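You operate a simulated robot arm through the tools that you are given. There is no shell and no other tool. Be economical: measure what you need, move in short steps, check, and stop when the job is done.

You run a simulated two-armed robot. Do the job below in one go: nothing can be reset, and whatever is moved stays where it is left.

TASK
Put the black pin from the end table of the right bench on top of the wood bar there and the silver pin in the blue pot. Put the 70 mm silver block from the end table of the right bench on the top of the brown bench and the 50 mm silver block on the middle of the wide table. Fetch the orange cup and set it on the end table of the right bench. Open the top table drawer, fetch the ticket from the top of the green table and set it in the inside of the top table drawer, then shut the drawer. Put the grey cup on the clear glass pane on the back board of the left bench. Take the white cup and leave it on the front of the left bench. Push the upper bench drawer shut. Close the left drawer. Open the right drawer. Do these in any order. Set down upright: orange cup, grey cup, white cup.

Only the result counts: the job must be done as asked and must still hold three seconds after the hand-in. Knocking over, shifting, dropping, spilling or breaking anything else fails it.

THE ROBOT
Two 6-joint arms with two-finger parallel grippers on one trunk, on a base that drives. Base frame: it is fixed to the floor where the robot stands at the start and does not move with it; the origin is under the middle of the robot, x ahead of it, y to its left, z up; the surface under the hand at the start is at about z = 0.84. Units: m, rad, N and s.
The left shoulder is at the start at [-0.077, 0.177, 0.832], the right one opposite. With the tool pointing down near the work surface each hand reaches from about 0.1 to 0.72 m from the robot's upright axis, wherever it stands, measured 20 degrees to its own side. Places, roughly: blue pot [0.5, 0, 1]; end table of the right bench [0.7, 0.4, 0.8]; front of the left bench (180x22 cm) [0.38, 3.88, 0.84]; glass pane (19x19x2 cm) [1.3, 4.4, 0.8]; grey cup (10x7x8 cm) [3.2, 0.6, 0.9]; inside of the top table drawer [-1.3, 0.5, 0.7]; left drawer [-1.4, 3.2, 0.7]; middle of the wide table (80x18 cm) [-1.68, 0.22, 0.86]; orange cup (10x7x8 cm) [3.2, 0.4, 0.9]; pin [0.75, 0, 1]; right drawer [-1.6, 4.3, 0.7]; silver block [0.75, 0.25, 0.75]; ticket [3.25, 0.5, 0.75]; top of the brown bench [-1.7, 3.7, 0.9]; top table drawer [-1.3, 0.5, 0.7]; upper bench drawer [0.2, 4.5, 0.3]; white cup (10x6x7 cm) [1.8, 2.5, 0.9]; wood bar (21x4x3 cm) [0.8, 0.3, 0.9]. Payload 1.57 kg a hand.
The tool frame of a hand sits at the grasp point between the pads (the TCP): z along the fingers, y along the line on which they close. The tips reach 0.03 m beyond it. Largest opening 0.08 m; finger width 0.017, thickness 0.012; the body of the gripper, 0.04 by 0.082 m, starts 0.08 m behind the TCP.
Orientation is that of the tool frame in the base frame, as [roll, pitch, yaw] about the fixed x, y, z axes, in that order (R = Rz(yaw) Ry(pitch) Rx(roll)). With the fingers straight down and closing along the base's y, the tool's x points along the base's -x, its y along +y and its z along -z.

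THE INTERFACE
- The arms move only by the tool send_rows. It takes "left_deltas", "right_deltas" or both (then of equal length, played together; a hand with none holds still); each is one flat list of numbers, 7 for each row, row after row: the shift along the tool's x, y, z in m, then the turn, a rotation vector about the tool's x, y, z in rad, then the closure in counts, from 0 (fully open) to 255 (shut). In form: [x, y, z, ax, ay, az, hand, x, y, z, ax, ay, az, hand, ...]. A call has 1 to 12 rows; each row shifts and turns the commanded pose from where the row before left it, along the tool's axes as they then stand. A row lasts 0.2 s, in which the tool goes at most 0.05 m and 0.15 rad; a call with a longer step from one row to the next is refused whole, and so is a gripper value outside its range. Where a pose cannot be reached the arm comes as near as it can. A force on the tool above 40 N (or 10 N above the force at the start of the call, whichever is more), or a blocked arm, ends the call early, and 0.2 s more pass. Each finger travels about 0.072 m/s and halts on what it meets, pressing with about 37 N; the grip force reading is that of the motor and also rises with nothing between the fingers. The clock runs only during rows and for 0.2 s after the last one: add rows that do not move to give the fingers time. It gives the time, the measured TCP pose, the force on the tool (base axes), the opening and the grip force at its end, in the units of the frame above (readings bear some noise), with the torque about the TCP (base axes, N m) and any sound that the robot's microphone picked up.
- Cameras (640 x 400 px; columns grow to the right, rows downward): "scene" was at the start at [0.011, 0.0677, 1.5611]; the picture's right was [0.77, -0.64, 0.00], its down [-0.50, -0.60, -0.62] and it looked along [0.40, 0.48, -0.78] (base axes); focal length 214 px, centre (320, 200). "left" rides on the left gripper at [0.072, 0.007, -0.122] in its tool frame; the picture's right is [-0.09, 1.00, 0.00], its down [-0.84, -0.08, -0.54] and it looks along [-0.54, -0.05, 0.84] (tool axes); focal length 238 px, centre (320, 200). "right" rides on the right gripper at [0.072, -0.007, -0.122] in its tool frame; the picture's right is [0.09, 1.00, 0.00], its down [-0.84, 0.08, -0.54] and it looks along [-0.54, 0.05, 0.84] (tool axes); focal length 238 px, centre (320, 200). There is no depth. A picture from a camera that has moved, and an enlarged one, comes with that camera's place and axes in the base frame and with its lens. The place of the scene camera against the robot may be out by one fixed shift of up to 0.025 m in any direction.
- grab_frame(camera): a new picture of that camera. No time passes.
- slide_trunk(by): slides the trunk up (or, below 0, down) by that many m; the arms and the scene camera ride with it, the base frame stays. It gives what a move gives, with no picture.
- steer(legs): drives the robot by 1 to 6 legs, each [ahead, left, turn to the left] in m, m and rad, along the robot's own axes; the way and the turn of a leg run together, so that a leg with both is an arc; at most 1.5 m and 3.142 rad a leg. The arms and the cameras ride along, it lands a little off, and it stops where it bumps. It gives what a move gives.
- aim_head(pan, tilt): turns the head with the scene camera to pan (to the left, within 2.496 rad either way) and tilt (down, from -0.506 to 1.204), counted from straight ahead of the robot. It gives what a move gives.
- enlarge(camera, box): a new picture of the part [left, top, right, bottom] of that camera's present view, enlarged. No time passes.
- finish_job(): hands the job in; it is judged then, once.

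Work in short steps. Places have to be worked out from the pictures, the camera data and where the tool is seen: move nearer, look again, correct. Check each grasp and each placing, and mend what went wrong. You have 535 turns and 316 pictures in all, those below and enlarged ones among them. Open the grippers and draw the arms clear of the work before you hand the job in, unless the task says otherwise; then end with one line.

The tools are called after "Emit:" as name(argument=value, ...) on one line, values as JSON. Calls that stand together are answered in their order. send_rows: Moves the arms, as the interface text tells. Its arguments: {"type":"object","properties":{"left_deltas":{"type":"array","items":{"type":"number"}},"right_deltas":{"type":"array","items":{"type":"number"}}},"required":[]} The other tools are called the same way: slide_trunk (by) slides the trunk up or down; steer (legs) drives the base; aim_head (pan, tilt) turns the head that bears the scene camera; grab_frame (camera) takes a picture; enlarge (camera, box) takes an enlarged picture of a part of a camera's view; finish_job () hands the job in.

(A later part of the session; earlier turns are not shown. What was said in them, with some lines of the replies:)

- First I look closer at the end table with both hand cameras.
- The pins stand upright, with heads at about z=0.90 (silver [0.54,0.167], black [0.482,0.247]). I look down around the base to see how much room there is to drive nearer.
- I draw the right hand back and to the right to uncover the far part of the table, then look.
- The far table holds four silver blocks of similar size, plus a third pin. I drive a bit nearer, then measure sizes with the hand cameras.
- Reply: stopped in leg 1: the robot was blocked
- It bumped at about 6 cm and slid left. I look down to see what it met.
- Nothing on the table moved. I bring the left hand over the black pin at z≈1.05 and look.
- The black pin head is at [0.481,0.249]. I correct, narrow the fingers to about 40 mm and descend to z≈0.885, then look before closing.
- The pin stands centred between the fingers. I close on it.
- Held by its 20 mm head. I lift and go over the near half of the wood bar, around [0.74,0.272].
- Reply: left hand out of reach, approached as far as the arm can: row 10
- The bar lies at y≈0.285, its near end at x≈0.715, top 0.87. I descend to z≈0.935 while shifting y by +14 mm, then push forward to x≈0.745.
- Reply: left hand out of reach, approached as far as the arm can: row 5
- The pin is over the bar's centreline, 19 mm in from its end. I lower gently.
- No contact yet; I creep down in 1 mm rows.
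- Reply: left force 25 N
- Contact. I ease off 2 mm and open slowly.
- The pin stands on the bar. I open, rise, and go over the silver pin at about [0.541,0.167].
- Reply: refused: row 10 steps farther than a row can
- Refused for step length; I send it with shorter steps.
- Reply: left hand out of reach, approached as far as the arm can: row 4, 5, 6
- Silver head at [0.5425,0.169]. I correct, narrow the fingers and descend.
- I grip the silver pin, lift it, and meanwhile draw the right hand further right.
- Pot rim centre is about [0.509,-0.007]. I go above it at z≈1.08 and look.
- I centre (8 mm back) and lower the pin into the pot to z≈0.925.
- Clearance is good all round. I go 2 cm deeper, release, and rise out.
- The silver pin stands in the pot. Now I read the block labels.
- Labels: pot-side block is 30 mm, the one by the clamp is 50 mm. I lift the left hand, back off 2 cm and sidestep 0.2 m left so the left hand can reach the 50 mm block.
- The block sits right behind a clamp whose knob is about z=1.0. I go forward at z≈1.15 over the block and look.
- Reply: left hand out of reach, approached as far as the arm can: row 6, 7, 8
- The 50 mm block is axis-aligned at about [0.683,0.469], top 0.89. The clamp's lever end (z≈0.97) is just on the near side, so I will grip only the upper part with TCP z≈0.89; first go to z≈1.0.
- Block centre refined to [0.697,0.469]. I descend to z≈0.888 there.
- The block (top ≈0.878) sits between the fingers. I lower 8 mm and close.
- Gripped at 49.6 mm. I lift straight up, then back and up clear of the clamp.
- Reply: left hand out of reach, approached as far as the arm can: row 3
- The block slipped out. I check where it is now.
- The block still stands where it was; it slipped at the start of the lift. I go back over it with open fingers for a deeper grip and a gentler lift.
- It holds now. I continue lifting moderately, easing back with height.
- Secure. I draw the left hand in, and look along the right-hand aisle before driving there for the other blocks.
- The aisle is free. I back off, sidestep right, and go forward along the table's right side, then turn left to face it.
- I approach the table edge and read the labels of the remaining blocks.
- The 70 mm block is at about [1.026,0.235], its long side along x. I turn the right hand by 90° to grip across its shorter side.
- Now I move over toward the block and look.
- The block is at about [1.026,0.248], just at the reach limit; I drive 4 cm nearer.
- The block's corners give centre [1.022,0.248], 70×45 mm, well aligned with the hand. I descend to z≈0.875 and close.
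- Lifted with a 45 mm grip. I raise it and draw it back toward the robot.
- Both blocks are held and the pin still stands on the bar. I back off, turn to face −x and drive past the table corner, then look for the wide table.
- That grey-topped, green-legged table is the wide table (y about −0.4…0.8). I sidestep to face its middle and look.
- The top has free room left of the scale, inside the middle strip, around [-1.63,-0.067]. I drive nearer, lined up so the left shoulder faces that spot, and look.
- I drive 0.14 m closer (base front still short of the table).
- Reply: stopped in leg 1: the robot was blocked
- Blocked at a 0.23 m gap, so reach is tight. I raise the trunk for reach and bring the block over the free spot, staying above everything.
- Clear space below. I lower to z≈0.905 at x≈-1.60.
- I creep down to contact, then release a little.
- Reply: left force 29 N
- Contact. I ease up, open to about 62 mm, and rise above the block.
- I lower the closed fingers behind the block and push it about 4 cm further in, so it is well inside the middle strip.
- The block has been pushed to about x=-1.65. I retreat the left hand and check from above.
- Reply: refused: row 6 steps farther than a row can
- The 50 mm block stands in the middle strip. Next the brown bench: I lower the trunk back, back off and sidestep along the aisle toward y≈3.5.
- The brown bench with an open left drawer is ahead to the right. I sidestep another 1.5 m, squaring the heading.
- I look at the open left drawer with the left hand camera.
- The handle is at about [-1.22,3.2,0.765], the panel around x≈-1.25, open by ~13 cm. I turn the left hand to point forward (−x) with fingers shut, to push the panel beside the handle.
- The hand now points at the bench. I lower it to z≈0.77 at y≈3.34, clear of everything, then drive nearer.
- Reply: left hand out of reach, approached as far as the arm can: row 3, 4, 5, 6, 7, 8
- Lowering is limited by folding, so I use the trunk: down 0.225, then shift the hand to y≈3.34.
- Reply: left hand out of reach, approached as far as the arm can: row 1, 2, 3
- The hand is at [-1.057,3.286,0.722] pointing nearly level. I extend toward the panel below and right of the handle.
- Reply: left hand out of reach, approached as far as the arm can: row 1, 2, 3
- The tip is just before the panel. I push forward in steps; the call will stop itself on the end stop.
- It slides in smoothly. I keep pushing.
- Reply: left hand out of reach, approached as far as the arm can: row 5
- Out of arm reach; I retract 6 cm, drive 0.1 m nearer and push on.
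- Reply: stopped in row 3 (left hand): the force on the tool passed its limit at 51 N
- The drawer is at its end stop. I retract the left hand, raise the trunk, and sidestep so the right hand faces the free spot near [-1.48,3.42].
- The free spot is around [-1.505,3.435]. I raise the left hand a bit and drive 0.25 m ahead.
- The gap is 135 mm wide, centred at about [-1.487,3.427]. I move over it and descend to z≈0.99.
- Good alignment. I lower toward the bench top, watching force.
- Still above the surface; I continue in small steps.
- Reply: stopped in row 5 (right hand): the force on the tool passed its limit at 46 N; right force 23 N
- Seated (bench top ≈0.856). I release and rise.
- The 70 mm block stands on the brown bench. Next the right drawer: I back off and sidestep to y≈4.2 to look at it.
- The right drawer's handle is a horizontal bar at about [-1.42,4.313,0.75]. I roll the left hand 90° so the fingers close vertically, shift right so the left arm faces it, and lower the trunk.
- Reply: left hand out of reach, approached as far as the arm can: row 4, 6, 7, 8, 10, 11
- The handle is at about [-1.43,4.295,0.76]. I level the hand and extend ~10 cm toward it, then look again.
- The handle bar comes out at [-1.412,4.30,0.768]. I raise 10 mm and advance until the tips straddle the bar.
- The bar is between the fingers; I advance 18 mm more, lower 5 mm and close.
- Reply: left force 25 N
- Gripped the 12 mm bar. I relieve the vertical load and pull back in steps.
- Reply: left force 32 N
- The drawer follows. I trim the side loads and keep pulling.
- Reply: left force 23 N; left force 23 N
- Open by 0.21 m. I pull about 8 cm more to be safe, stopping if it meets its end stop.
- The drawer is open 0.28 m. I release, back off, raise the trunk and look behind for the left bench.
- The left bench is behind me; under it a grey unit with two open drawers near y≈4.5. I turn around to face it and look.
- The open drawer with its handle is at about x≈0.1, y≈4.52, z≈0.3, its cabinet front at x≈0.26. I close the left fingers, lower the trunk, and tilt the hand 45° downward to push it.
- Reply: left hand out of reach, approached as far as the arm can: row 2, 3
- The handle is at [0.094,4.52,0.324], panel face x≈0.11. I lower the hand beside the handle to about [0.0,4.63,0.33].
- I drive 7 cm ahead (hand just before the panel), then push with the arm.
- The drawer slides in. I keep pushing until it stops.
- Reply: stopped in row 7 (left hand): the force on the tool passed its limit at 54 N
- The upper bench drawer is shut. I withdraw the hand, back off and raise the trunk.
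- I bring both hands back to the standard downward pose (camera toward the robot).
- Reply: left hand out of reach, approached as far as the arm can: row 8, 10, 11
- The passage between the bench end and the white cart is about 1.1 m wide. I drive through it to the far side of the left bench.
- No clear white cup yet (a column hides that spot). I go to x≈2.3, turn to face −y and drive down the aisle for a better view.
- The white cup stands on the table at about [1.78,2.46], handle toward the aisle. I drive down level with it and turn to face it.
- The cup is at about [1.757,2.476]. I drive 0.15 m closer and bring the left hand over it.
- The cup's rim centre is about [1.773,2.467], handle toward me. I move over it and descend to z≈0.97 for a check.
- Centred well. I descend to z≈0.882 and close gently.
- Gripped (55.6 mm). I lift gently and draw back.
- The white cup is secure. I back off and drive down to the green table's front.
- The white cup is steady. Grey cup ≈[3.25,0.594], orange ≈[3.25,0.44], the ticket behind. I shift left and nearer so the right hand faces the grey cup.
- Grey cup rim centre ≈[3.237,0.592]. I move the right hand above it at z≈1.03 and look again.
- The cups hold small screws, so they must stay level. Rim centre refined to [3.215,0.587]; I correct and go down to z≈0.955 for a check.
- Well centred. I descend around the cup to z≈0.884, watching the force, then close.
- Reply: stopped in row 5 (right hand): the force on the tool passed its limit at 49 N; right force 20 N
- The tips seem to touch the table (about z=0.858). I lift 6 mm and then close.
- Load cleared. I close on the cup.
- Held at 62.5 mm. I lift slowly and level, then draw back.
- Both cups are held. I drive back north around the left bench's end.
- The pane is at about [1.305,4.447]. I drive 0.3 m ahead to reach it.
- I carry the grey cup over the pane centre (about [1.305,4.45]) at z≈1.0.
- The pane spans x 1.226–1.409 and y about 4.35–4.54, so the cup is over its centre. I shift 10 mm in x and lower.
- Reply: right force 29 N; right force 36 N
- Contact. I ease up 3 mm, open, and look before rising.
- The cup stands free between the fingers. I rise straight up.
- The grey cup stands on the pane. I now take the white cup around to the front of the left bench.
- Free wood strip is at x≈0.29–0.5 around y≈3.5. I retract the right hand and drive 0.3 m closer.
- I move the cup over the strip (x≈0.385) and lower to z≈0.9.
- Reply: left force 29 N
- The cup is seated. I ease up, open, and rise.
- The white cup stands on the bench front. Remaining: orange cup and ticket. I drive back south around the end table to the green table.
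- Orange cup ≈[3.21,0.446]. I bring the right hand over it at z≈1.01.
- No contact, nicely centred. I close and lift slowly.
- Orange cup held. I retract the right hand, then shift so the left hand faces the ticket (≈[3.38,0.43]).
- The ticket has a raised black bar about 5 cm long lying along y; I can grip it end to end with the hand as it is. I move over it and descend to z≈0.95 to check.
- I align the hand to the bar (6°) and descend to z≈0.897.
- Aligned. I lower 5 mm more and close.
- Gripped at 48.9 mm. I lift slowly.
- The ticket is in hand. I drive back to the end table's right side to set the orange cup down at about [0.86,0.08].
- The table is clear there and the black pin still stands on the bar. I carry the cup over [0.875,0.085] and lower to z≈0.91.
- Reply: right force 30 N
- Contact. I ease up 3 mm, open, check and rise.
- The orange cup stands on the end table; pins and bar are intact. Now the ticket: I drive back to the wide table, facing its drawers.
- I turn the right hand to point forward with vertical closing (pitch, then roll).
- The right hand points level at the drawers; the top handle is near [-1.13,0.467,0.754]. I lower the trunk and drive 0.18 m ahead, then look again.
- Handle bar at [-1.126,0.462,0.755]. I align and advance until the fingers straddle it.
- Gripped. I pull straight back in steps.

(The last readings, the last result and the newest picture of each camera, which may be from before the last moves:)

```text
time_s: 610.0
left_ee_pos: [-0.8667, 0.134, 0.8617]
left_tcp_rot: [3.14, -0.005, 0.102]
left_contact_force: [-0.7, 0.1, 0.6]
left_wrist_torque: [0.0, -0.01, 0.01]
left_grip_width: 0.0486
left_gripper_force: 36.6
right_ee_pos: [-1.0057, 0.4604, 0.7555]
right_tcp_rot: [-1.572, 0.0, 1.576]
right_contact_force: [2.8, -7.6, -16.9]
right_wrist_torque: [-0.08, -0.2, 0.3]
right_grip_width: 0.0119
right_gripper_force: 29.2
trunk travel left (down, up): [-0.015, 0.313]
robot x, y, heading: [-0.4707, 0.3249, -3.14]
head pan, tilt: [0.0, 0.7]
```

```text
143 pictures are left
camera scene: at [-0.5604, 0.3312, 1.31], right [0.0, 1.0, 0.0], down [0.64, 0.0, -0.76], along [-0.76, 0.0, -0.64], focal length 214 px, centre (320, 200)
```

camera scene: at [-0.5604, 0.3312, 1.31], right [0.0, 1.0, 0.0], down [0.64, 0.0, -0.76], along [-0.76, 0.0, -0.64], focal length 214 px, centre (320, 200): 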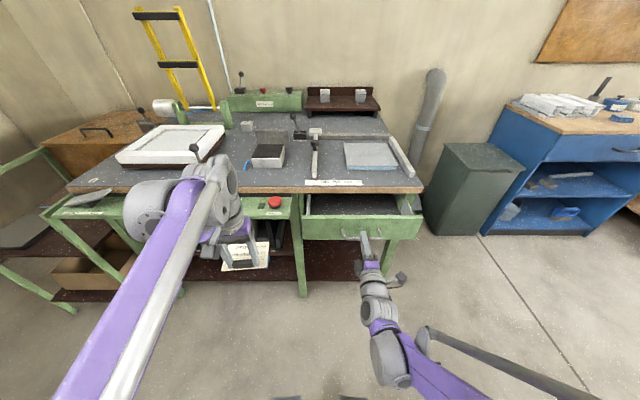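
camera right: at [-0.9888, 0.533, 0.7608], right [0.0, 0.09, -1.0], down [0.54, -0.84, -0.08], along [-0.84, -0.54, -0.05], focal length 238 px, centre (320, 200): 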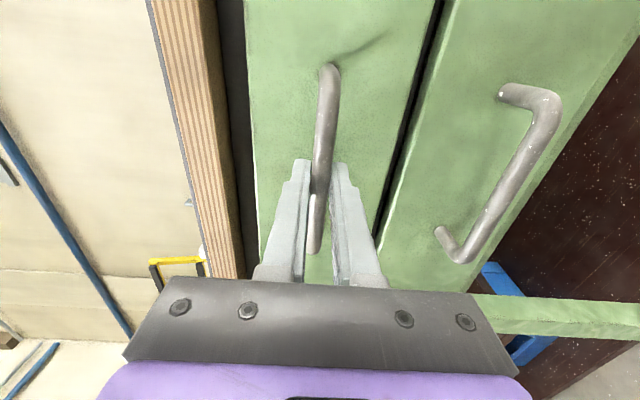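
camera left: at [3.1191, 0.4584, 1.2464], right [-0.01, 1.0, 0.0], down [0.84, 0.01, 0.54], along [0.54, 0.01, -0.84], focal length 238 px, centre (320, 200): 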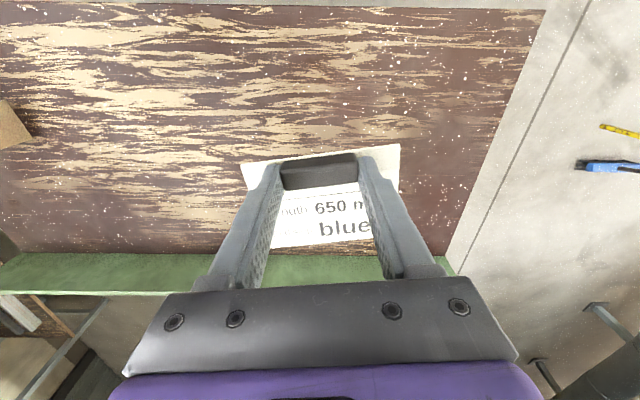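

The drawer opens. I keep pulling.

Emit:
send_rows(right_deltas=[0, 0, -0.02, 0, 0, 0, 255, 0, 0, -0.02, 0, 0, 0, 255, 0, 0, -0.02, 0, 0, 0, 255, 0, 0, -0.02, 0, 0, 0, 255, 0, 0, -0.02, 0, 0, 0, 255])

Emit:
grab_frame(camera="scene")

```text
time_s: 611.1
left_ee_pos: [-0.8669, 0.1351, 0.8621]
left_tcp_rot: [3.141, -0.002, 0.101]
left_contact_force: [0.1, 0.0, -0.1]
left_wrist_torque: [-0.03, -0.01, -0.03]
left_grip_width: 0.0489
left_gripper_force: 37.2
right_ee_pos: [-0.9051, 0.4618, 0.7557]
right_tcp_rot: [-1.571, 0.0, 1.575]
right_contact_force: [2.0, -10.7, -18.6]
right_wrist_torque: [-0.08, -0.22, 0.13]
right_grip_width: 0.0117
right_gripper_force: 28.9
trunk travel left (down, up): [-0.015, 0.313]
robot x, y, heading: [-0.4691, 0.3231, -3.144]
head pan, tilt: [0.0, 0.7]
```

```text
142 pictures are left
camera scene: at [-0.5602, 0.3309, 1.31], right [0.0, 1.0, 0.0], down [0.64, 0.0, -0.76], along [-0.76, 0.0, -0.64], focal length 214 px, centre (320, 200)
```

scene: 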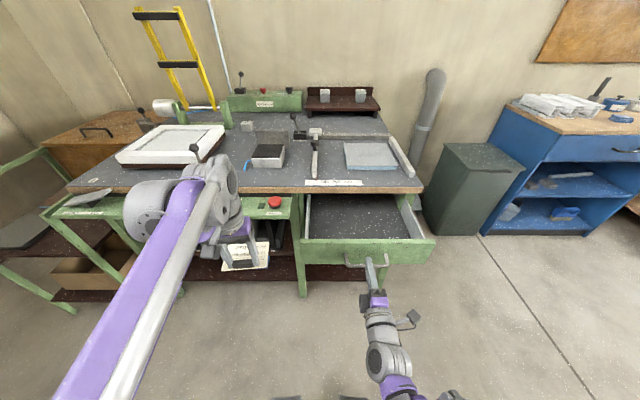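

The drawer is open 0.2 m. I release the handle, back off, raise the trunk and sidestep so the left hand faces the drawer.

Emit:
send_rows(right_deltas=[0, 0, 0, 0, 0, 0, 120, 0, 0, 0, 0, 0, 0, 0, 0, 0, 0, 0, 0, 0, 0, 0, 0, 0, 0, 0, 0, 0])

Emit:
steer(legs=[[-0.12, 0, 0]])

Emit:
slide_trunk(by=0.26)

Emit:
steer(legs=[[0, -0.33, 0]])

Emit:
grab_frame(camera="scene")

Emit:
grab_frame(camera="left")

```text
time_s: 612.1
left_ee_pos: [-0.8659, 0.1345, 0.8622]
left_tcp_rot: [-3.141, -0.002, 0.102]
left_contact_force: [-0.6, 0.3, -0.5]
left_wrist_torque: [0.03, 0.01, -0.01]
left_grip_width: 0.0487
left_gripper_force: 37.0
right_ee_pos: [-0.9054, 0.4626, 0.7564]
right_tcp_rot: [-1.569, 0.0, 1.572]
right_contact_force: [-0.1, -0.5, -0.6]
right_wrist_torque: [-0.03, 0.01, 0.01]
right_grip_width: 0.0799
right_gripper_force: 0.0
trunk travel left (down, up): [-0.015, 0.313]
robot x, y, heading: [-0.4695, 0.324, -3.141]
head pan, tilt: [0.0, 0.7]
```

```text
time_s: 613.4
left_ee_pos: [-0.7464, 0.134, 0.8626]
left_tcp_rot: [3.141, -0.001, 0.102]
left_contact_force: [0.2, 0.7, -0.7]
left_wrist_torque: [-0.04, -0.01, 0.0]
left_grip_width: 0.0486
left_gripper_force: 36.9
right_ee_pos: [-0.7869, 0.4624, 0.7558]
right_tcp_rot: [-1.57, 0.0, 1.572]
right_contact_force: [-0.2, -0.4, -0.1]
right_wrist_torque: [-0.01, -0.02, -0.01]
right_grip_width: 0.0803
right_gripper_force: 0.0
trunk travel left (down, up): [-0.015, 0.313]
robot x, y, heading: [-0.3511, 0.3237, -3.142]
head pan, tilt: [0.0, 0.7]
```

```text
time_s: 616.0
left_ee_pos: [-0.7459, 0.134, 1.1223]
left_tcp_rot: [-3.14, -0.004, 0.102]
left_contact_force: [0.3, -0.2, -0.2]
left_wrist_torque: [0.0, -0.05, 0.0]
left_grip_width: 0.0483
left_gripper_force: 36.7
right_ee_pos: [-0.7874, 0.4624, 1.0166]
right_tcp_rot: [-1.568, -0.001, 1.574]
right_contact_force: [0.8, -0.6, -0.5]
right_wrist_torque: [-0.01, 0.03, 0.0]
right_grip_width: 0.0803
right_gripper_force: 0.0
trunk travel left (down, up): [-0.275, 0.053]
robot x, y, heading: [-0.3522, 0.3225, -3.138]
head pan, tilt: [0.0, 0.7]
```

```text
time_s: 619.5
left_ee_pos: [-0.7474, 0.4655, 1.1234]
left_tcp_rot: [3.141, -0.003, 0.102]
left_contact_force: [0.2, 0.3, -0.1]
left_wrist_torque: [-0.03, -0.02, 0.0]
left_grip_width: 0.0485
left_gripper_force: 36.7
right_ee_pos: [-0.7882, 0.7937, 1.0163]
right_tcp_rot: [-1.572, -0.002, 1.573]
right_contact_force: [-0.1, -0.2, 0.1]
right_wrist_torque: [0.01, -0.01, 0.04]
right_grip_width: 0.0801
right_gripper_force: 0.2
trunk travel left (down, up): [-0.275, 0.053]
robot x, y, heading: [-0.3505, 0.6536, -3.136]
head pan, tilt: [0.0, 0.7]
```

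```text
141 pictures are left
camera scene: at [-0.3923, 0.6629, 1.5774], right [0.0, 1.0, 0.0], down [0.64, 0.0, -0.76], along [-0.76, 0.0, -0.64], focal length 214 px, centre (320, 200)
```

scene: 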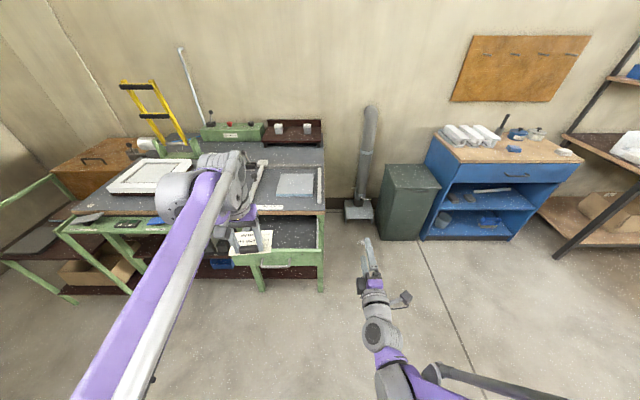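

```text
140 pictures are left
camera left: at [-0.6743, 0.4655, 1.2461], right [0.01, -1.0, 0.0], down [-0.84, -0.01, 0.54], along [-0.54, -0.01, -0.84], focal length 238 px, centre (320, 200)
```

left: 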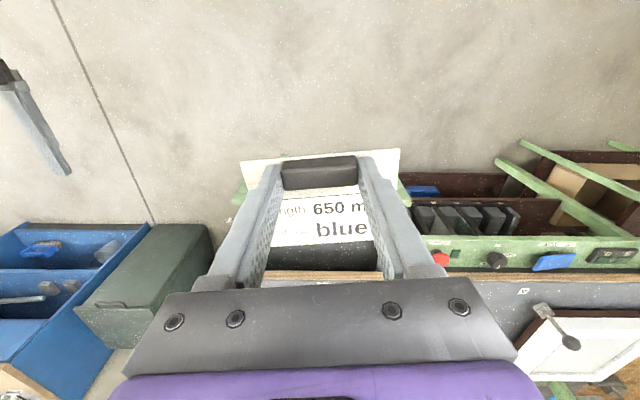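

I drive ahead so the ticket is over the open drawer, and look.

Emit:
steer(legs=[[0.26, 0, 0]])

Emit:
grab_frame(camera="left")

Emit:
grab_frame(camera="scene")

```text
time_s: 621.4
left_ee_pos: [-1.0049, 0.4631, 1.1221]
left_tcp_rot: [-3.141, -0.004, 0.105]
left_contact_force: [-0.5, 0.4, -0.8]
left_wrist_torque: [0.02, 0.0, -0.01]
left_grip_width: 0.0487
left_gripper_force: 36.9
right_ee_pos: [-1.0464, 0.7914, 1.0152]
right_tcp_rot: [-1.571, 0.0, 1.575]
right_contact_force: [1.1, 0.8, 0.0]
right_wrist_torque: [-0.03, 0.01, 0.0]
right_grip_width: 0.0799
right_gripper_force: 0.1
trunk travel left (down, up): [-0.275, 0.053]
robot x, y, heading: [-0.6123, 0.6551, -3.137]
head pan, tilt: [0.0, 0.7]
```

```text
139 pictures are left
camera left: at [-0.9317, 0.4641, 1.246], right [0.01, -1.0, 0.0], down [-0.84, -0.01, 0.54], along [-0.54, -0.01, -0.84], focal length 238 px, centre (320, 200)
```

left: 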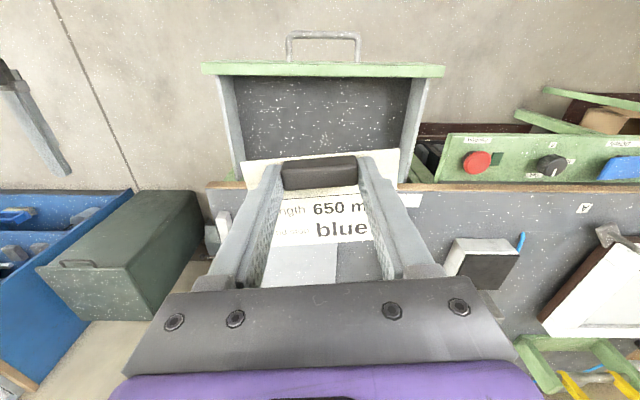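

```text
138 pictures are left
camera scene: at [-0.6502, 0.6621, 1.5773], right [0.0, 1.0, 0.0], down [0.64, 0.0, -0.77], along [-0.77, 0.0, -0.64], focal length 214 px, centre (320, 200)
```

scene: 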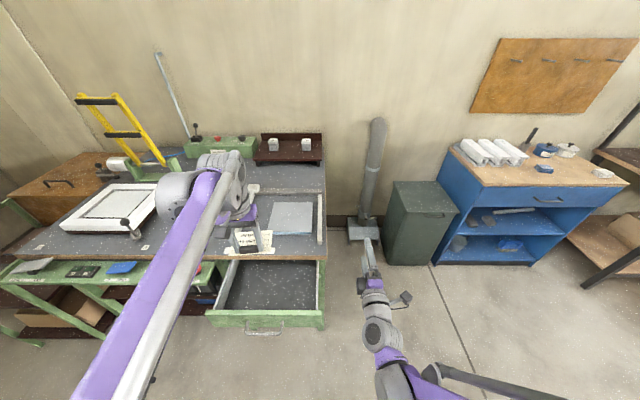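

The opening spans x −1.15…−0.97 and the card's centre is 33 mm beyond the TCP. I shift to TCP x≈−1.029 and lower to z≈0.82.

Emit:
send_rows(left_deltas=[-0.012, 0, 0.03, 0, 0, 0, 255, -0.012, 0, 0.04, 0, 0, 0, 255, 0, 0, 0.04, 0, 0, 0, 255, 0, 0, 0.04, 0, 0, 0, 255, 0, 0, 0.04, 0, 0, 0, 255, 0, 0, 0.04, 0, 0, 0, 255, 0, 0, 0.04, 0, 0, 0, 255, 0, 0, 0.03, 0, 0, 0, 255])

Emit:
grab_frame(camera="left")

Emit:
grab_frame(camera="scene")

```text
time_s: 623.2
left_ee_pos: [-1.0282, 0.4611, 0.822]
left_tcp_rot: [-3.141, -0.004, 0.105]
left_contact_force: [-0.2, 0.0, 0.0]
left_wrist_torque: [-0.01, 0.0, 0.01]
left_grip_width: 0.0487
left_gripper_force: 37.0
right_ee_pos: [-1.0464, 0.7916, 1.0151]
right_tcp_rot: [-1.571, 0.0, 1.575]
right_contact_force: [0.6, 0.5, 0.1]
right_wrist_torque: [-0.01, -0.01, 0.0]
right_grip_width: 0.08
right_gripper_force: 0.0
trunk travel left (down, up): [-0.275, 0.053]
robot x, y, heading: [-0.6147, 0.6509, -3.136]
head pan, tilt: [0.0, 0.7]
```

```text
137 pictures are left
camera left: at [-0.9555, 0.4619, 0.9451], right [0.01, -1.0, 0.0], down [-0.84, -0.01, 0.54], along [-0.54, -0.01, -0.84], focal length 238 px, centre (320, 200)
```

left: 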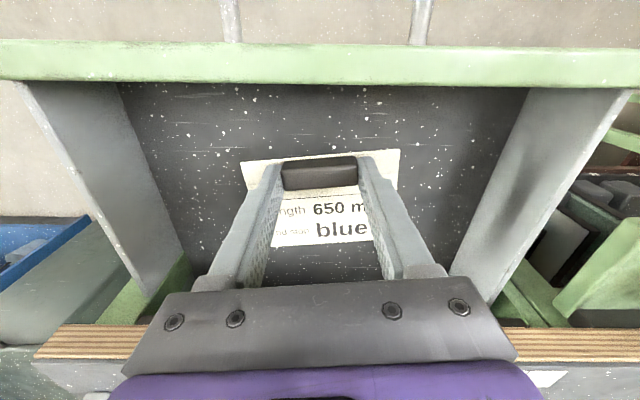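

```text
136 pictures are left
camera scene: at [-0.6505, 0.662, 1.5774], right [0.0, 1.0, 0.0], down [0.64, 0.0, -0.76], along [-0.76, 0.0, -0.64], focal length 214 px, centre (320, 200)
```

scene: 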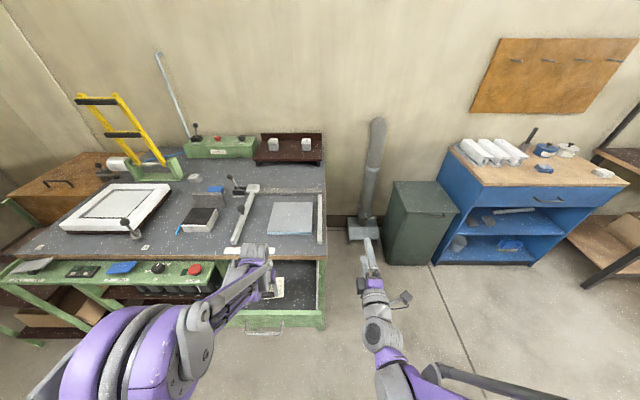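

I shift 2 cm deeper for camera clearance and lower in small steps to the drawer floor.

Emit:
send_rows(left_deltas=[-0.02, 0, 0, 0, 0, 0, 255, 0, 0, 0.02, 0, 0, 0, 255, 0, 0, 0.02, 0, 0, 0, 255, 0, 0, 0.01, 0, 0, 0, 255, 0, 0, 0.005, 0, 0, 0, 255])

Emit:
grab_frame(camera="left")

```text
time_s: 624.4
left_ee_pos: [-1.0473, 0.4593, 0.768]
left_tcp_rot: [-3.14, -0.003, 0.106]
left_contact_force: [-0.3, -0.2, 0.0]
left_wrist_torque: [0.0, -0.04, 0.03]
left_grip_width: 0.0486
left_gripper_force: 36.6
right_ee_pos: [-1.0457, 0.7906, 1.0149]
right_tcp_rot: [-1.569, -0.001, 1.575]
right_contact_force: [-0.9, 0.8, 0.1]
right_wrist_torque: [0.05, 0.01, -0.02]
right_grip_width: 0.0799
right_gripper_force: 0.1
trunk travel left (down, up): [-0.275, 0.053]
robot x, y, heading: [-0.6083, 0.6548, -3.135]
head pan, tilt: [0.0, 0.7]
```

```text
135 pictures are left
camera left: at [-0.9744, 0.4595, 0.8913], right [0.01, -1.0, 0.0], down [-0.84, -0.01, 0.54], along [-0.54, -0.01, -0.84], focal length 238 px, centre (320, 200)
```

left: 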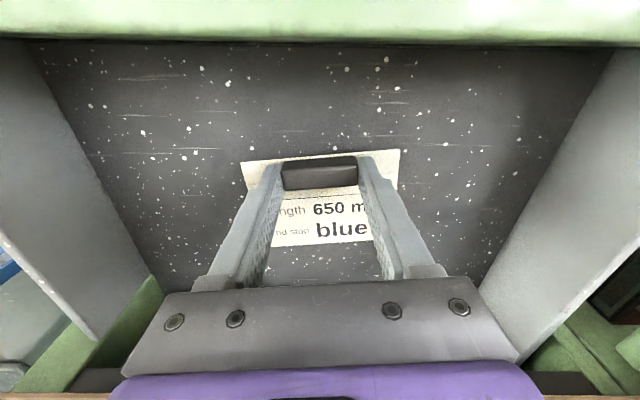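

Emit:
send_rows(left_deltas=[0, 0, 0.004, 0, 0, 0, 255, 0, 0, 0.004, 0, 0, 0, 255, 0, 0, 0.004, 0, 0, 0, 255, 0, 0, 0.003, 0, 0, 0, 255, 0, 0, 0.003, 0, 0, 0, 255])

Emit:
send_rows(left_deltas=[0, 0, 0.003, 0, 0, 0, 255, 0, 0, 0.003, 0, 0, 0, 255, 0, 0, 0.003, 0, 0, 0, 255])

Emit:
grab_frame(camera="left")

```text
time_s: 625.6
left_ee_pos: [-1.0465, 0.4592, 0.7519]
left_tcp_rot: [3.14, 0.0, 0.104]
left_contact_force: [-3.0, -2.0, 32.9]
left_wrist_torque: [-0.04, 0.76, 0.04]
left_grip_width: 0.0486
left_gripper_force: 36.8
right_ee_pos: [-1.0451, 0.7926, 1.0166]
right_tcp_rot: [-1.566, 0.001, 1.573]
right_contact_force: [0.3, -0.5, 0.2]
right_wrist_torque: [0.05, 0.02, -0.01]
right_grip_width: 0.0802
right_gripper_force: 0.1
trunk travel left (down, up): [-0.275, 0.053]
robot x, y, heading: [-0.6096, 0.6537, -3.138]
head pan, tilt: [0.0, 0.7]
```

```text
time_s: 625.9
left_ee_pos: [-1.0473, 0.4602, 0.7522]
left_tcp_rot: [3.141, 0.0, 0.105]
left_contact_force: [0.0, 0.1, 31.9]
left_wrist_torque: [0.09, 0.36, -0.05]
left_grip_width: 0.0487
left_gripper_force: 37.3
right_ee_pos: [-1.0442, 0.7927, 1.0167]
right_tcp_rot: [-1.569, 0.003, 1.576]
right_contact_force: [0.2, 0.3, -0.1]
right_wrist_torque: [-0.01, -0.01, 0.0]
right_grip_width: 0.0802
right_gripper_force: 0.1
trunk travel left (down, up): [-0.275, 0.053]
robot x, y, heading: [-0.6073, 0.6495, -3.139]
head pan, tilt: [0.0, 0.7]
stopped in row 1 (left hand): the force on the tool passed its limit at 49 N (the readings are from after the stop); the commanded pose is now the measured one
```

```text
134 pictures are left
camera left: at [-0.9736, 0.4598, 0.8748], right [0.01, -1.0, 0.0], down [-0.84, -0.01, 0.54], along [-0.54, -0.01, -0.84], focal length 238 px, centre (320, 200)
```

left: 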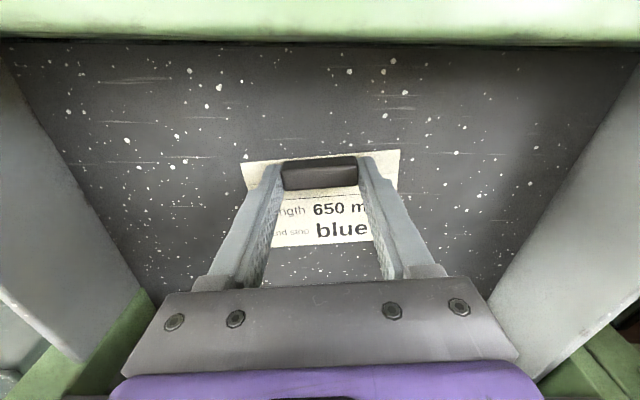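

Floor contact. I ease up 2 mm, release the ticket and rise.

Emit:
send_rows(left_deltas=[0, 0, -0.002, 0, 0, 0, 255, 0, 0, 0, 0, 0, 0, 60, 0, 0, 0, 0, 0, 0, 30, 0, 0, 0, 0, 0, 0, 20, 0, 0, -0.01, 0, 0, 0, 20, 0, 0, -0.03, 0, 0, 0, 20, 0, 0, -0.04, 0, 0, 0, 20, 0, 0, -0.04, 0, 0, 0, 20, 0, 0, -0.04, 0, 0, 0, 20])

Emit:
grab_frame(camera="left")

```text
time_s: 627.9
left_ee_pos: [-1.0481, 0.4589, 0.9116]
left_tcp_rot: [3.141, -0.003, 0.104]
left_contact_force: [-0.3, -0.5, 0.1]
left_wrist_torque: [-0.01, -0.01, 0.04]
left_grip_width: 0.0737
left_gripper_force: 0.1
right_ee_pos: [-1.0451, 0.7923, 1.0159]
right_tcp_rot: [-1.568, -0.002, 1.575]
right_contact_force: [0.4, -0.4, 0.3]
right_wrist_torque: [-0.04, 0.02, -0.02]
right_grip_width: 0.0799
right_gripper_force: 0.0
trunk travel left (down, up): [-0.275, 0.053]
robot x, y, heading: [-0.6103, 0.6506, -3.136]
head pan, tilt: [0.0, 0.7]
```

```text
133 pictures are left
camera left: at [-0.9749, 0.4598, 1.0356], right [0.01, -1.0, 0.0], down [-0.84, -0.01, 0.54], along [-0.54, -0.01, -0.84], focal length 238 px, centre (320, 200)
```

left: 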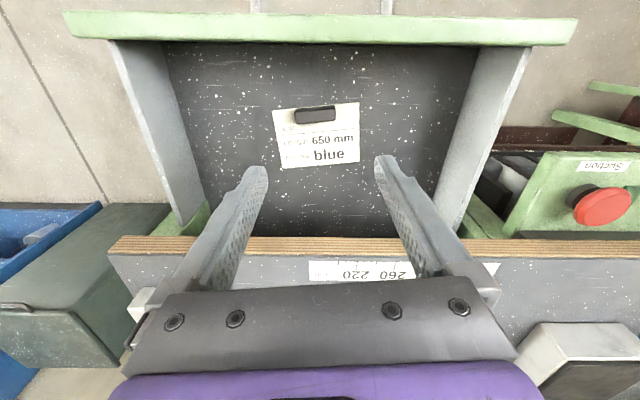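

The ticket lies flat in the drawer. I raise and retract the left hand, back off, and line the right hand up with the panel just beside the handle.

Emit:
send_rows(left_deltas=[0, 0, -0.04, 0, 0, 0, 0, 0, 0, -0.04, 0, 0, 0, 0, 0.02, 0, -0.04, 0, 0, 0, 0, 0.03, 0, -0.04, 0, 0, 0, 0, 0.04, 0, -0.02, 0, 0, 0, 0, 0.04, 0, 0, 0, 0, 0, 0])

Emit:
steer(legs=[[-0.22, 0, 0], [0, 0.21, 0]])

Emit:
slide_trunk(by=-0.26)

Emit:
send_rows(right_deltas=[0, 0, 0, 0, 0, 0, 255, 0, 0, 0, 0, 0, 0, 255, 0, 0, 0, 0, 0, 0, 255, 0, 0, 0, 0, 0, 0, 255, 0, 0, 0, 0, 0, 0, 255])

Emit:
grab_frame(camera="scene")

Emit:
grab_frame(camera="right")

```text
time_s: 629.3
left_ee_pos: [-0.917, 0.4737, 1.0917]
left_tcp_rot: [3.141, -0.001, 0.105]
left_contact_force: [1.0, 0.2, -0.5]
left_wrist_torque: [-0.01, 0.02, 0.01]
left_grip_width: 0.0797
left_gripper_force: 0.1
right_ee_pos: [-1.045, 0.7915, 1.0163]
right_tcp_rot: [-1.568, 0.001, 1.574]
right_contact_force: [0.2, -0.1, -0.3]
right_wrist_torque: [-0.03, 0.02, -0.03]
right_grip_width: 0.0797
right_gripper_force: 0.0
trunk travel left (down, up): [-0.275, 0.053]
robot x, y, heading: [-0.6115, 0.653, -3.137]
head pan, tilt: [0.0, 0.7]
```

```text
time_s: 633.0
left_ee_pos: [-0.6968, 0.264, 1.0911]
left_tcp_rot: [-3.14, -0.002, 0.103]
left_contact_force: [-0.3, -0.3, 0.0]
left_wrist_torque: [-0.01, -0.01, -0.01]
left_grip_width: 0.0801
left_gripper_force: 0.0
right_ee_pos: [-0.8235, 0.5827, 1.0164]
right_tcp_rot: [-1.569, 0.002, 1.576]
right_contact_force: [0.0, 0.1, -0.3]
right_wrist_torque: [-0.02, -0.01, 0.01]
right_grip_width: 0.08
right_gripper_force: 0.1
trunk travel left (down, up): [-0.275, 0.053]
robot x, y, heading: [-0.3892, 0.4417, -3.134]
head pan, tilt: [0.0, 0.7]
```

```text
time_s: 635.7
left_ee_pos: [-0.6971, 0.2645, 0.8321]
left_tcp_rot: [-3.14, 0.0, 0.103]
left_contact_force: [0.1, 0.8, -0.5]
left_wrist_torque: [-0.01, -0.01, 0.01]
left_grip_width: 0.0801
left_gripper_force: 0.0
right_ee_pos: [-0.8237, 0.5835, 0.7559]
right_tcp_rot: [-1.571, 0.0, 1.574]
right_contact_force: [-0.4, -0.1, -0.7]
right_wrist_torque: [0.02, 0.02, -0.03]
right_grip_width: 0.08
right_gripper_force: 0.0
trunk travel left (down, up): [-0.015, 0.313]
robot x, y, heading: [-0.3851, 0.4456, -3.142]
head pan, tilt: [0.0, 0.7]
```

```text
time_s: 636.9
left_ee_pos: [-0.6965, 0.2643, 0.8312]
left_tcp_rot: [-3.141, 0.0, 0.103]
left_contact_force: [1.0, 0.3, 0.2]
left_wrist_torque: [0.02, 0.0, -0.01]
left_grip_width: 0.08
left_gripper_force: 0.1
right_ee_pos: [-0.8227, 0.5833, 0.7564]
right_tcp_rot: [-1.569, 0.001, 1.572]
right_contact_force: [0.7, 0.0, -1.0]
right_wrist_torque: [0.01, 0.01, -0.03]
right_grip_width: 0.0002
right_gripper_force: 21.0
trunk travel left (down, up): [-0.015, 0.313]
robot x, y, heading: [-0.3878, 0.4403, -3.14]
head pan, tilt: [0.0, 0.7]
```

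```text
132 pictures are left
camera scene: at [-0.4769, 0.4528, 1.3101], right [0.0, 1.0, 0.0], down [0.64, 0.0, -0.76], along [-0.76, 0.0, -0.64], focal length 214 px, centre (320, 200)
```

scene: 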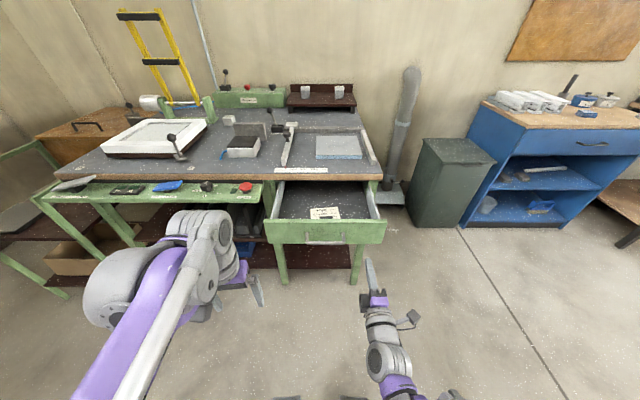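

```text
131 pictures are left
camera right: at [-0.7017, 0.6547, 0.7615], right [0.0, 0.09, -1.0], down [0.54, -0.84, -0.08], along [-0.84, -0.54, -0.05], focal length 238 px, centre (320, 200)
```

right: 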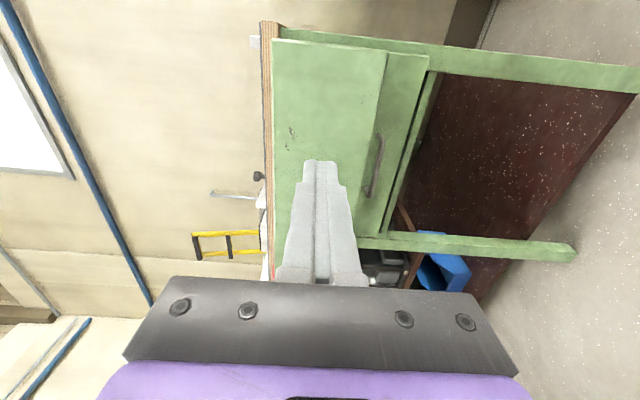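

The hand points at the panel between handle and edge. I drive 6 cm ahead and push with the arm.

Emit:
steer(legs=[[0.06, 0, 0]])

Emit:
send_rows(right_deltas=[0, 0, 0.025, 0, 0, 0, 255, 0, 0, 0.025, 0, 0, 0, 255, 0, 0, 0.025, 0, 0, 0, 255, 0, 0, 0.025, 0, 0, 0, 255, 0, 0, 0.025, 0, 0, 0, 255, 0, 0, 0.025, 0, 0, 0, 255, 0, 0, 0.02, 0, 0, 0, 255])

Emit:
grab_frame(camera="scene")

```text
time_s: 637.9
left_ee_pos: [-0.7574, 0.2631, 0.8317]
left_tcp_rot: [-3.141, -0.003, 0.101]
left_contact_force: [-0.6, 0.7, 0.5]
left_wrist_torque: [0.01, 0.0, -0.01]
left_grip_width: 0.0798
left_gripper_force: 0.1
right_ee_pos: [-0.8836, 0.584, 0.7558]
right_tcp_rot: [-1.569, 0.001, 1.572]
right_contact_force: [0.0, -0.4, -0.9]
right_wrist_torque: [0.01, 0.0, -0.01]
right_grip_width: 0.0
right_gripper_force: 21.5
trunk travel left (down, up): [-0.015, 0.313]
robot x, y, heading: [-0.4497, 0.4455, -3.144]
head pan, tilt: [0.0, 0.7]
```

```text
time_s: 639.5
left_ee_pos: [-0.7573, 0.2638, 0.8312]
left_tcp_rot: [-3.141, -0.002, 0.102]
left_contact_force: [0.3, 0.4, 0.1]
left_wrist_torque: [0.01, 0.01, 0.01]
left_grip_width: 0.0802
left_gripper_force: 0.1
right_ee_pos: [-1.0534, 0.5828, 0.7555]
right_tcp_rot: [-1.57, 0.0, 1.573]
right_contact_force: [-1.0, 0.2, 0.5]
right_wrist_torque: [-0.02, 0.01, -0.02]
right_grip_width: 0.0001
right_gripper_force: 21.7
trunk travel left (down, up): [-0.015, 0.313]
robot x, y, heading: [-0.4496, 0.4437, -3.139]
head pan, tilt: [0.0, 0.7]
```

```text
130 pictures are left
camera scene: at [-0.537, 0.4528, 1.3101], right [0.0, 1.0, 0.0], down [0.64, 0.0, -0.76], along [-0.76, 0.0, -0.64], focal length 214 px, centre (320, 200)
```

scene: 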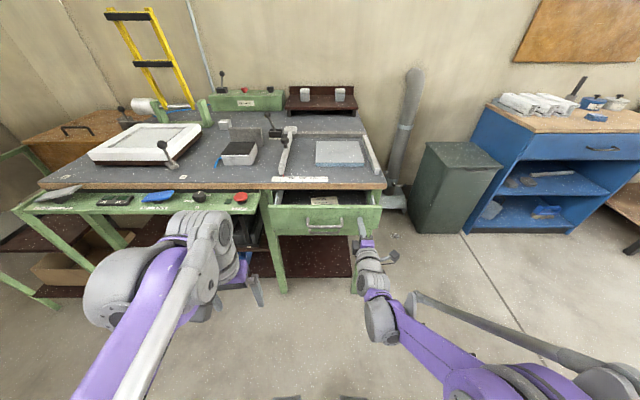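

It closes smoothly. I push on to the end stop.

Emit:
send_rows(right_deltas=[0, 0, 0.015, 0, 0, 0, 255, 0, 0, 0.015, 0, 0, 0, 255, 0, 0, 0.015, 0, 0, 0, 255, 0, 0, 0.015, 0, 0, 0, 255, 0, 0, 0.01, 0, 0, 0, 255, 0, 0, 0.01, 0, 0, 0, 255, 0, 0, 0.01, 0, 0, 0, 255, 0, 0, 0.01, 0, 0, 0, 255])

Emit:
grab_frame(camera="scene")

```text
time_s: 641.0
left_ee_pos: [-0.7555, 0.2648, 0.8321]
left_tcp_rot: [-3.141, -0.003, 0.101]
left_contact_force: [-0.4, 0.8, -0.2]
left_wrist_torque: [0.0, -0.03, -0.01]
left_grip_width: 0.0797
left_gripper_force: 0.0
right_ee_pos: [-1.13, 0.5813, 0.7562]
right_tcp_rot: [-1.569, 0.001, 1.574]
right_contact_force: [11.6, 0.4, 4.0]
right_wrist_torque: [-0.05, 0.11, -0.13]
right_grip_width: 0.0002
right_gripper_force: 21.1
trunk travel left (down, up): [-0.015, 0.313]
robot x, y, heading: [-0.447, 0.445, -3.141]
head pan, tilt: [0.0, 0.7]
stopped in row 7 (right hand): the force on the tool passed its limit at 51 N (the readings are from after the stop); the commanded pose is now the measured one
```

```text
129 pictures are left
camera scene: at [-0.535, 0.4526, 1.3102], right [0.0, 1.0, 0.0], down [0.64, 0.0, -0.77], along [-0.77, 0.0, -0.64], focal length 214 px, centre (320, 200)
```

scene: 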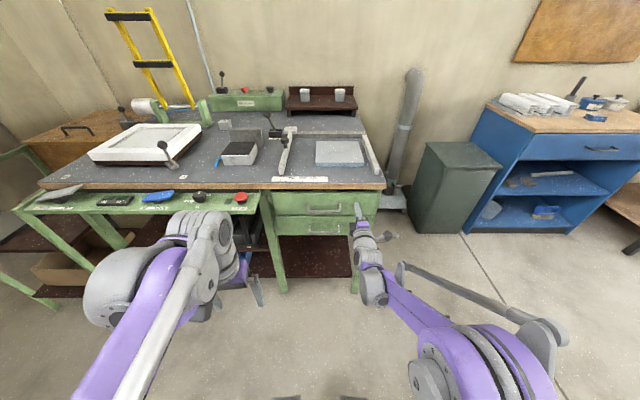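

The drawer is shut against its stop. I withdraw the right hand, open it, back off and raise the trunk clear of the work.

Emit:
send_rows(right_deltas=[0, 0, -0.03, 0, 0, 0, 255, 0, 0, -0.04, 0, 0, 0, 200, 0, 0, -0.04, 0, 0, 0, 100, 0, 0, -0.04, 0, 0, 0, 0, 0, 0, -0.04, 0, 0, 0, 0, 0, 0, 0, 0, 0, 0, 0])

Emit:
steer(legs=[[-0.15, 0, 0]])

Emit:
slide_trunk(by=0.2)

Emit:
aim_head(pan=0.0, tilt=0.6)

Emit:
grab_frame(camera="scene")

Emit:
enlarge(camera="scene", box=[190, 110, 420, 280])

```text
time_s: 642.4
left_ee_pos: [-0.7577, 0.2646, 0.8313]
left_tcp_rot: [3.142, -0.001, 0.104]
left_contact_force: [0.2, -0.6, 0.4]
left_wrist_torque: [-0.02, -0.02, -0.01]
left_grip_width: 0.08
left_gripper_force: 0.1
right_ee_pos: [-0.9419, 0.5826, 0.754]
right_tcp_rot: [-1.573, -0.001, 1.574]
right_contact_force: [0.6, 0.0, 0.2]
right_wrist_torque: [-0.02, 0.0, -0.01]
right_grip_width: 0.0799
right_gripper_force: 0.0
trunk travel left (down, up): [-0.015, 0.313]
robot x, y, heading: [-0.4451, 0.4427, -3.138]
head pan, tilt: [0.0, 0.7]
```

```text
time_s: 643.7
left_ee_pos: [-0.6068, 0.2652, 0.8329]
left_tcp_rot: [-3.141, -0.002, 0.103]
left_contact_force: [-0.5, 0.1, 0.3]
left_wrist_torque: [-0.02, -0.02, -0.03]
left_grip_width: 0.0799
left_gripper_force: 0.3
right_ee_pos: [-0.7919, 0.5822, 0.7559]
right_tcp_rot: [-1.572, 0.0, 1.577]
right_contact_force: [-0.1, -0.6, 0.5]
right_wrist_torque: [0.02, -0.03, 0.0]
right_grip_width: 0.0801
right_gripper_force: 0.1
trunk travel left (down, up): [-0.015, 0.313]
robot x, y, heading: [-0.2983, 0.4419, -3.137]
head pan, tilt: [0.0, 0.7]
```

```text
time_s: 645.9
left_ee_pos: [-0.6063, 0.2626, 1.0323]
left_tcp_rot: [3.141, -0.003, 0.103]
left_contact_force: [0.3, 0.1, 0.3]
left_wrist_torque: [-0.01, -0.02, 0.01]
left_grip_width: 0.0798
left_gripper_force: 0.0
right_ee_pos: [-0.7919, 0.5828, 0.9553]
right_tcp_rot: [-1.573, 0.0, 1.576]
right_contact_force: [0.3, 0.5, 0.4]
right_wrist_torque: [-0.02, 0.02, 0.03]
right_grip_width: 0.0804
right_gripper_force: 0.2
trunk travel left (down, up): [-0.215, 0.113]
robot x, y, heading: [-0.2992, 0.4441, -3.137]
head pan, tilt: [0.0, 0.7]
```

```text
time_s: 646.6
left_ee_pos: [-0.6058, 0.2642, 1.0314]
left_tcp_rot: [-3.141, 0.0, 0.102]
left_contact_force: [0.2, 0.1, 0.7]
left_wrist_torque: [0.03, 0.0, 0.01]
left_grip_width: 0.0798
left_gripper_force: 0.0
right_ee_pos: [-0.7926, 0.5817, 0.9548]
right_tcp_rot: [-1.572, 0.0, 1.576]
right_contact_force: [0.0, 0.0, -0.3]
right_wrist_torque: [-0.01, 0.01, 0.0]
right_grip_width: 0.0799
right_gripper_force: 0.1
trunk travel left (down, up): [-0.215, 0.113]
robot x, y, heading: [-0.3005, 0.4471, -3.139]
head pan, tilt: [0.0, 0.6]
```

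```text
128 pictures are left
camera scene: at [-0.3431, 0.4531, 1.5239], right [0.0, 1.0, 0.0], down [0.57, 0.0, -0.82], along [-0.82, 0.0, -0.57], focal length 214 px, centre (320, 200)
```

scene: 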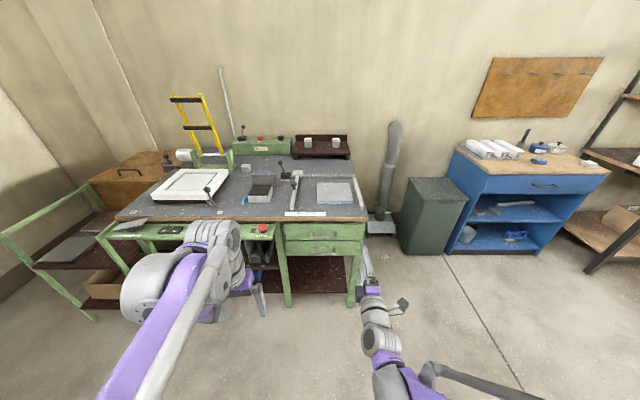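

```text
2.35 times, centred on (305, 195) of scene
camera zoom: at [-0.3431, 0.4531, 1.5239], right [0.0, 1.0, 0.0], down [0.57, 0.0, -0.82], along [-0.82, 0.0, -0.57], focal length 505 px, centre (355, 212)
```

zoom: 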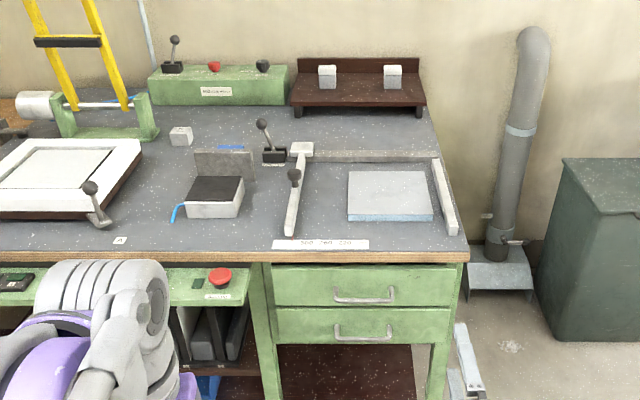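

The drawer is flush, the 50 mm block is in place, both grippers are open and the arms are clear, so I hand in.

Emit:
finish_job()

```text
The job is handed in.
```

I did every part of the task and handed the job in; only the judging is still open.
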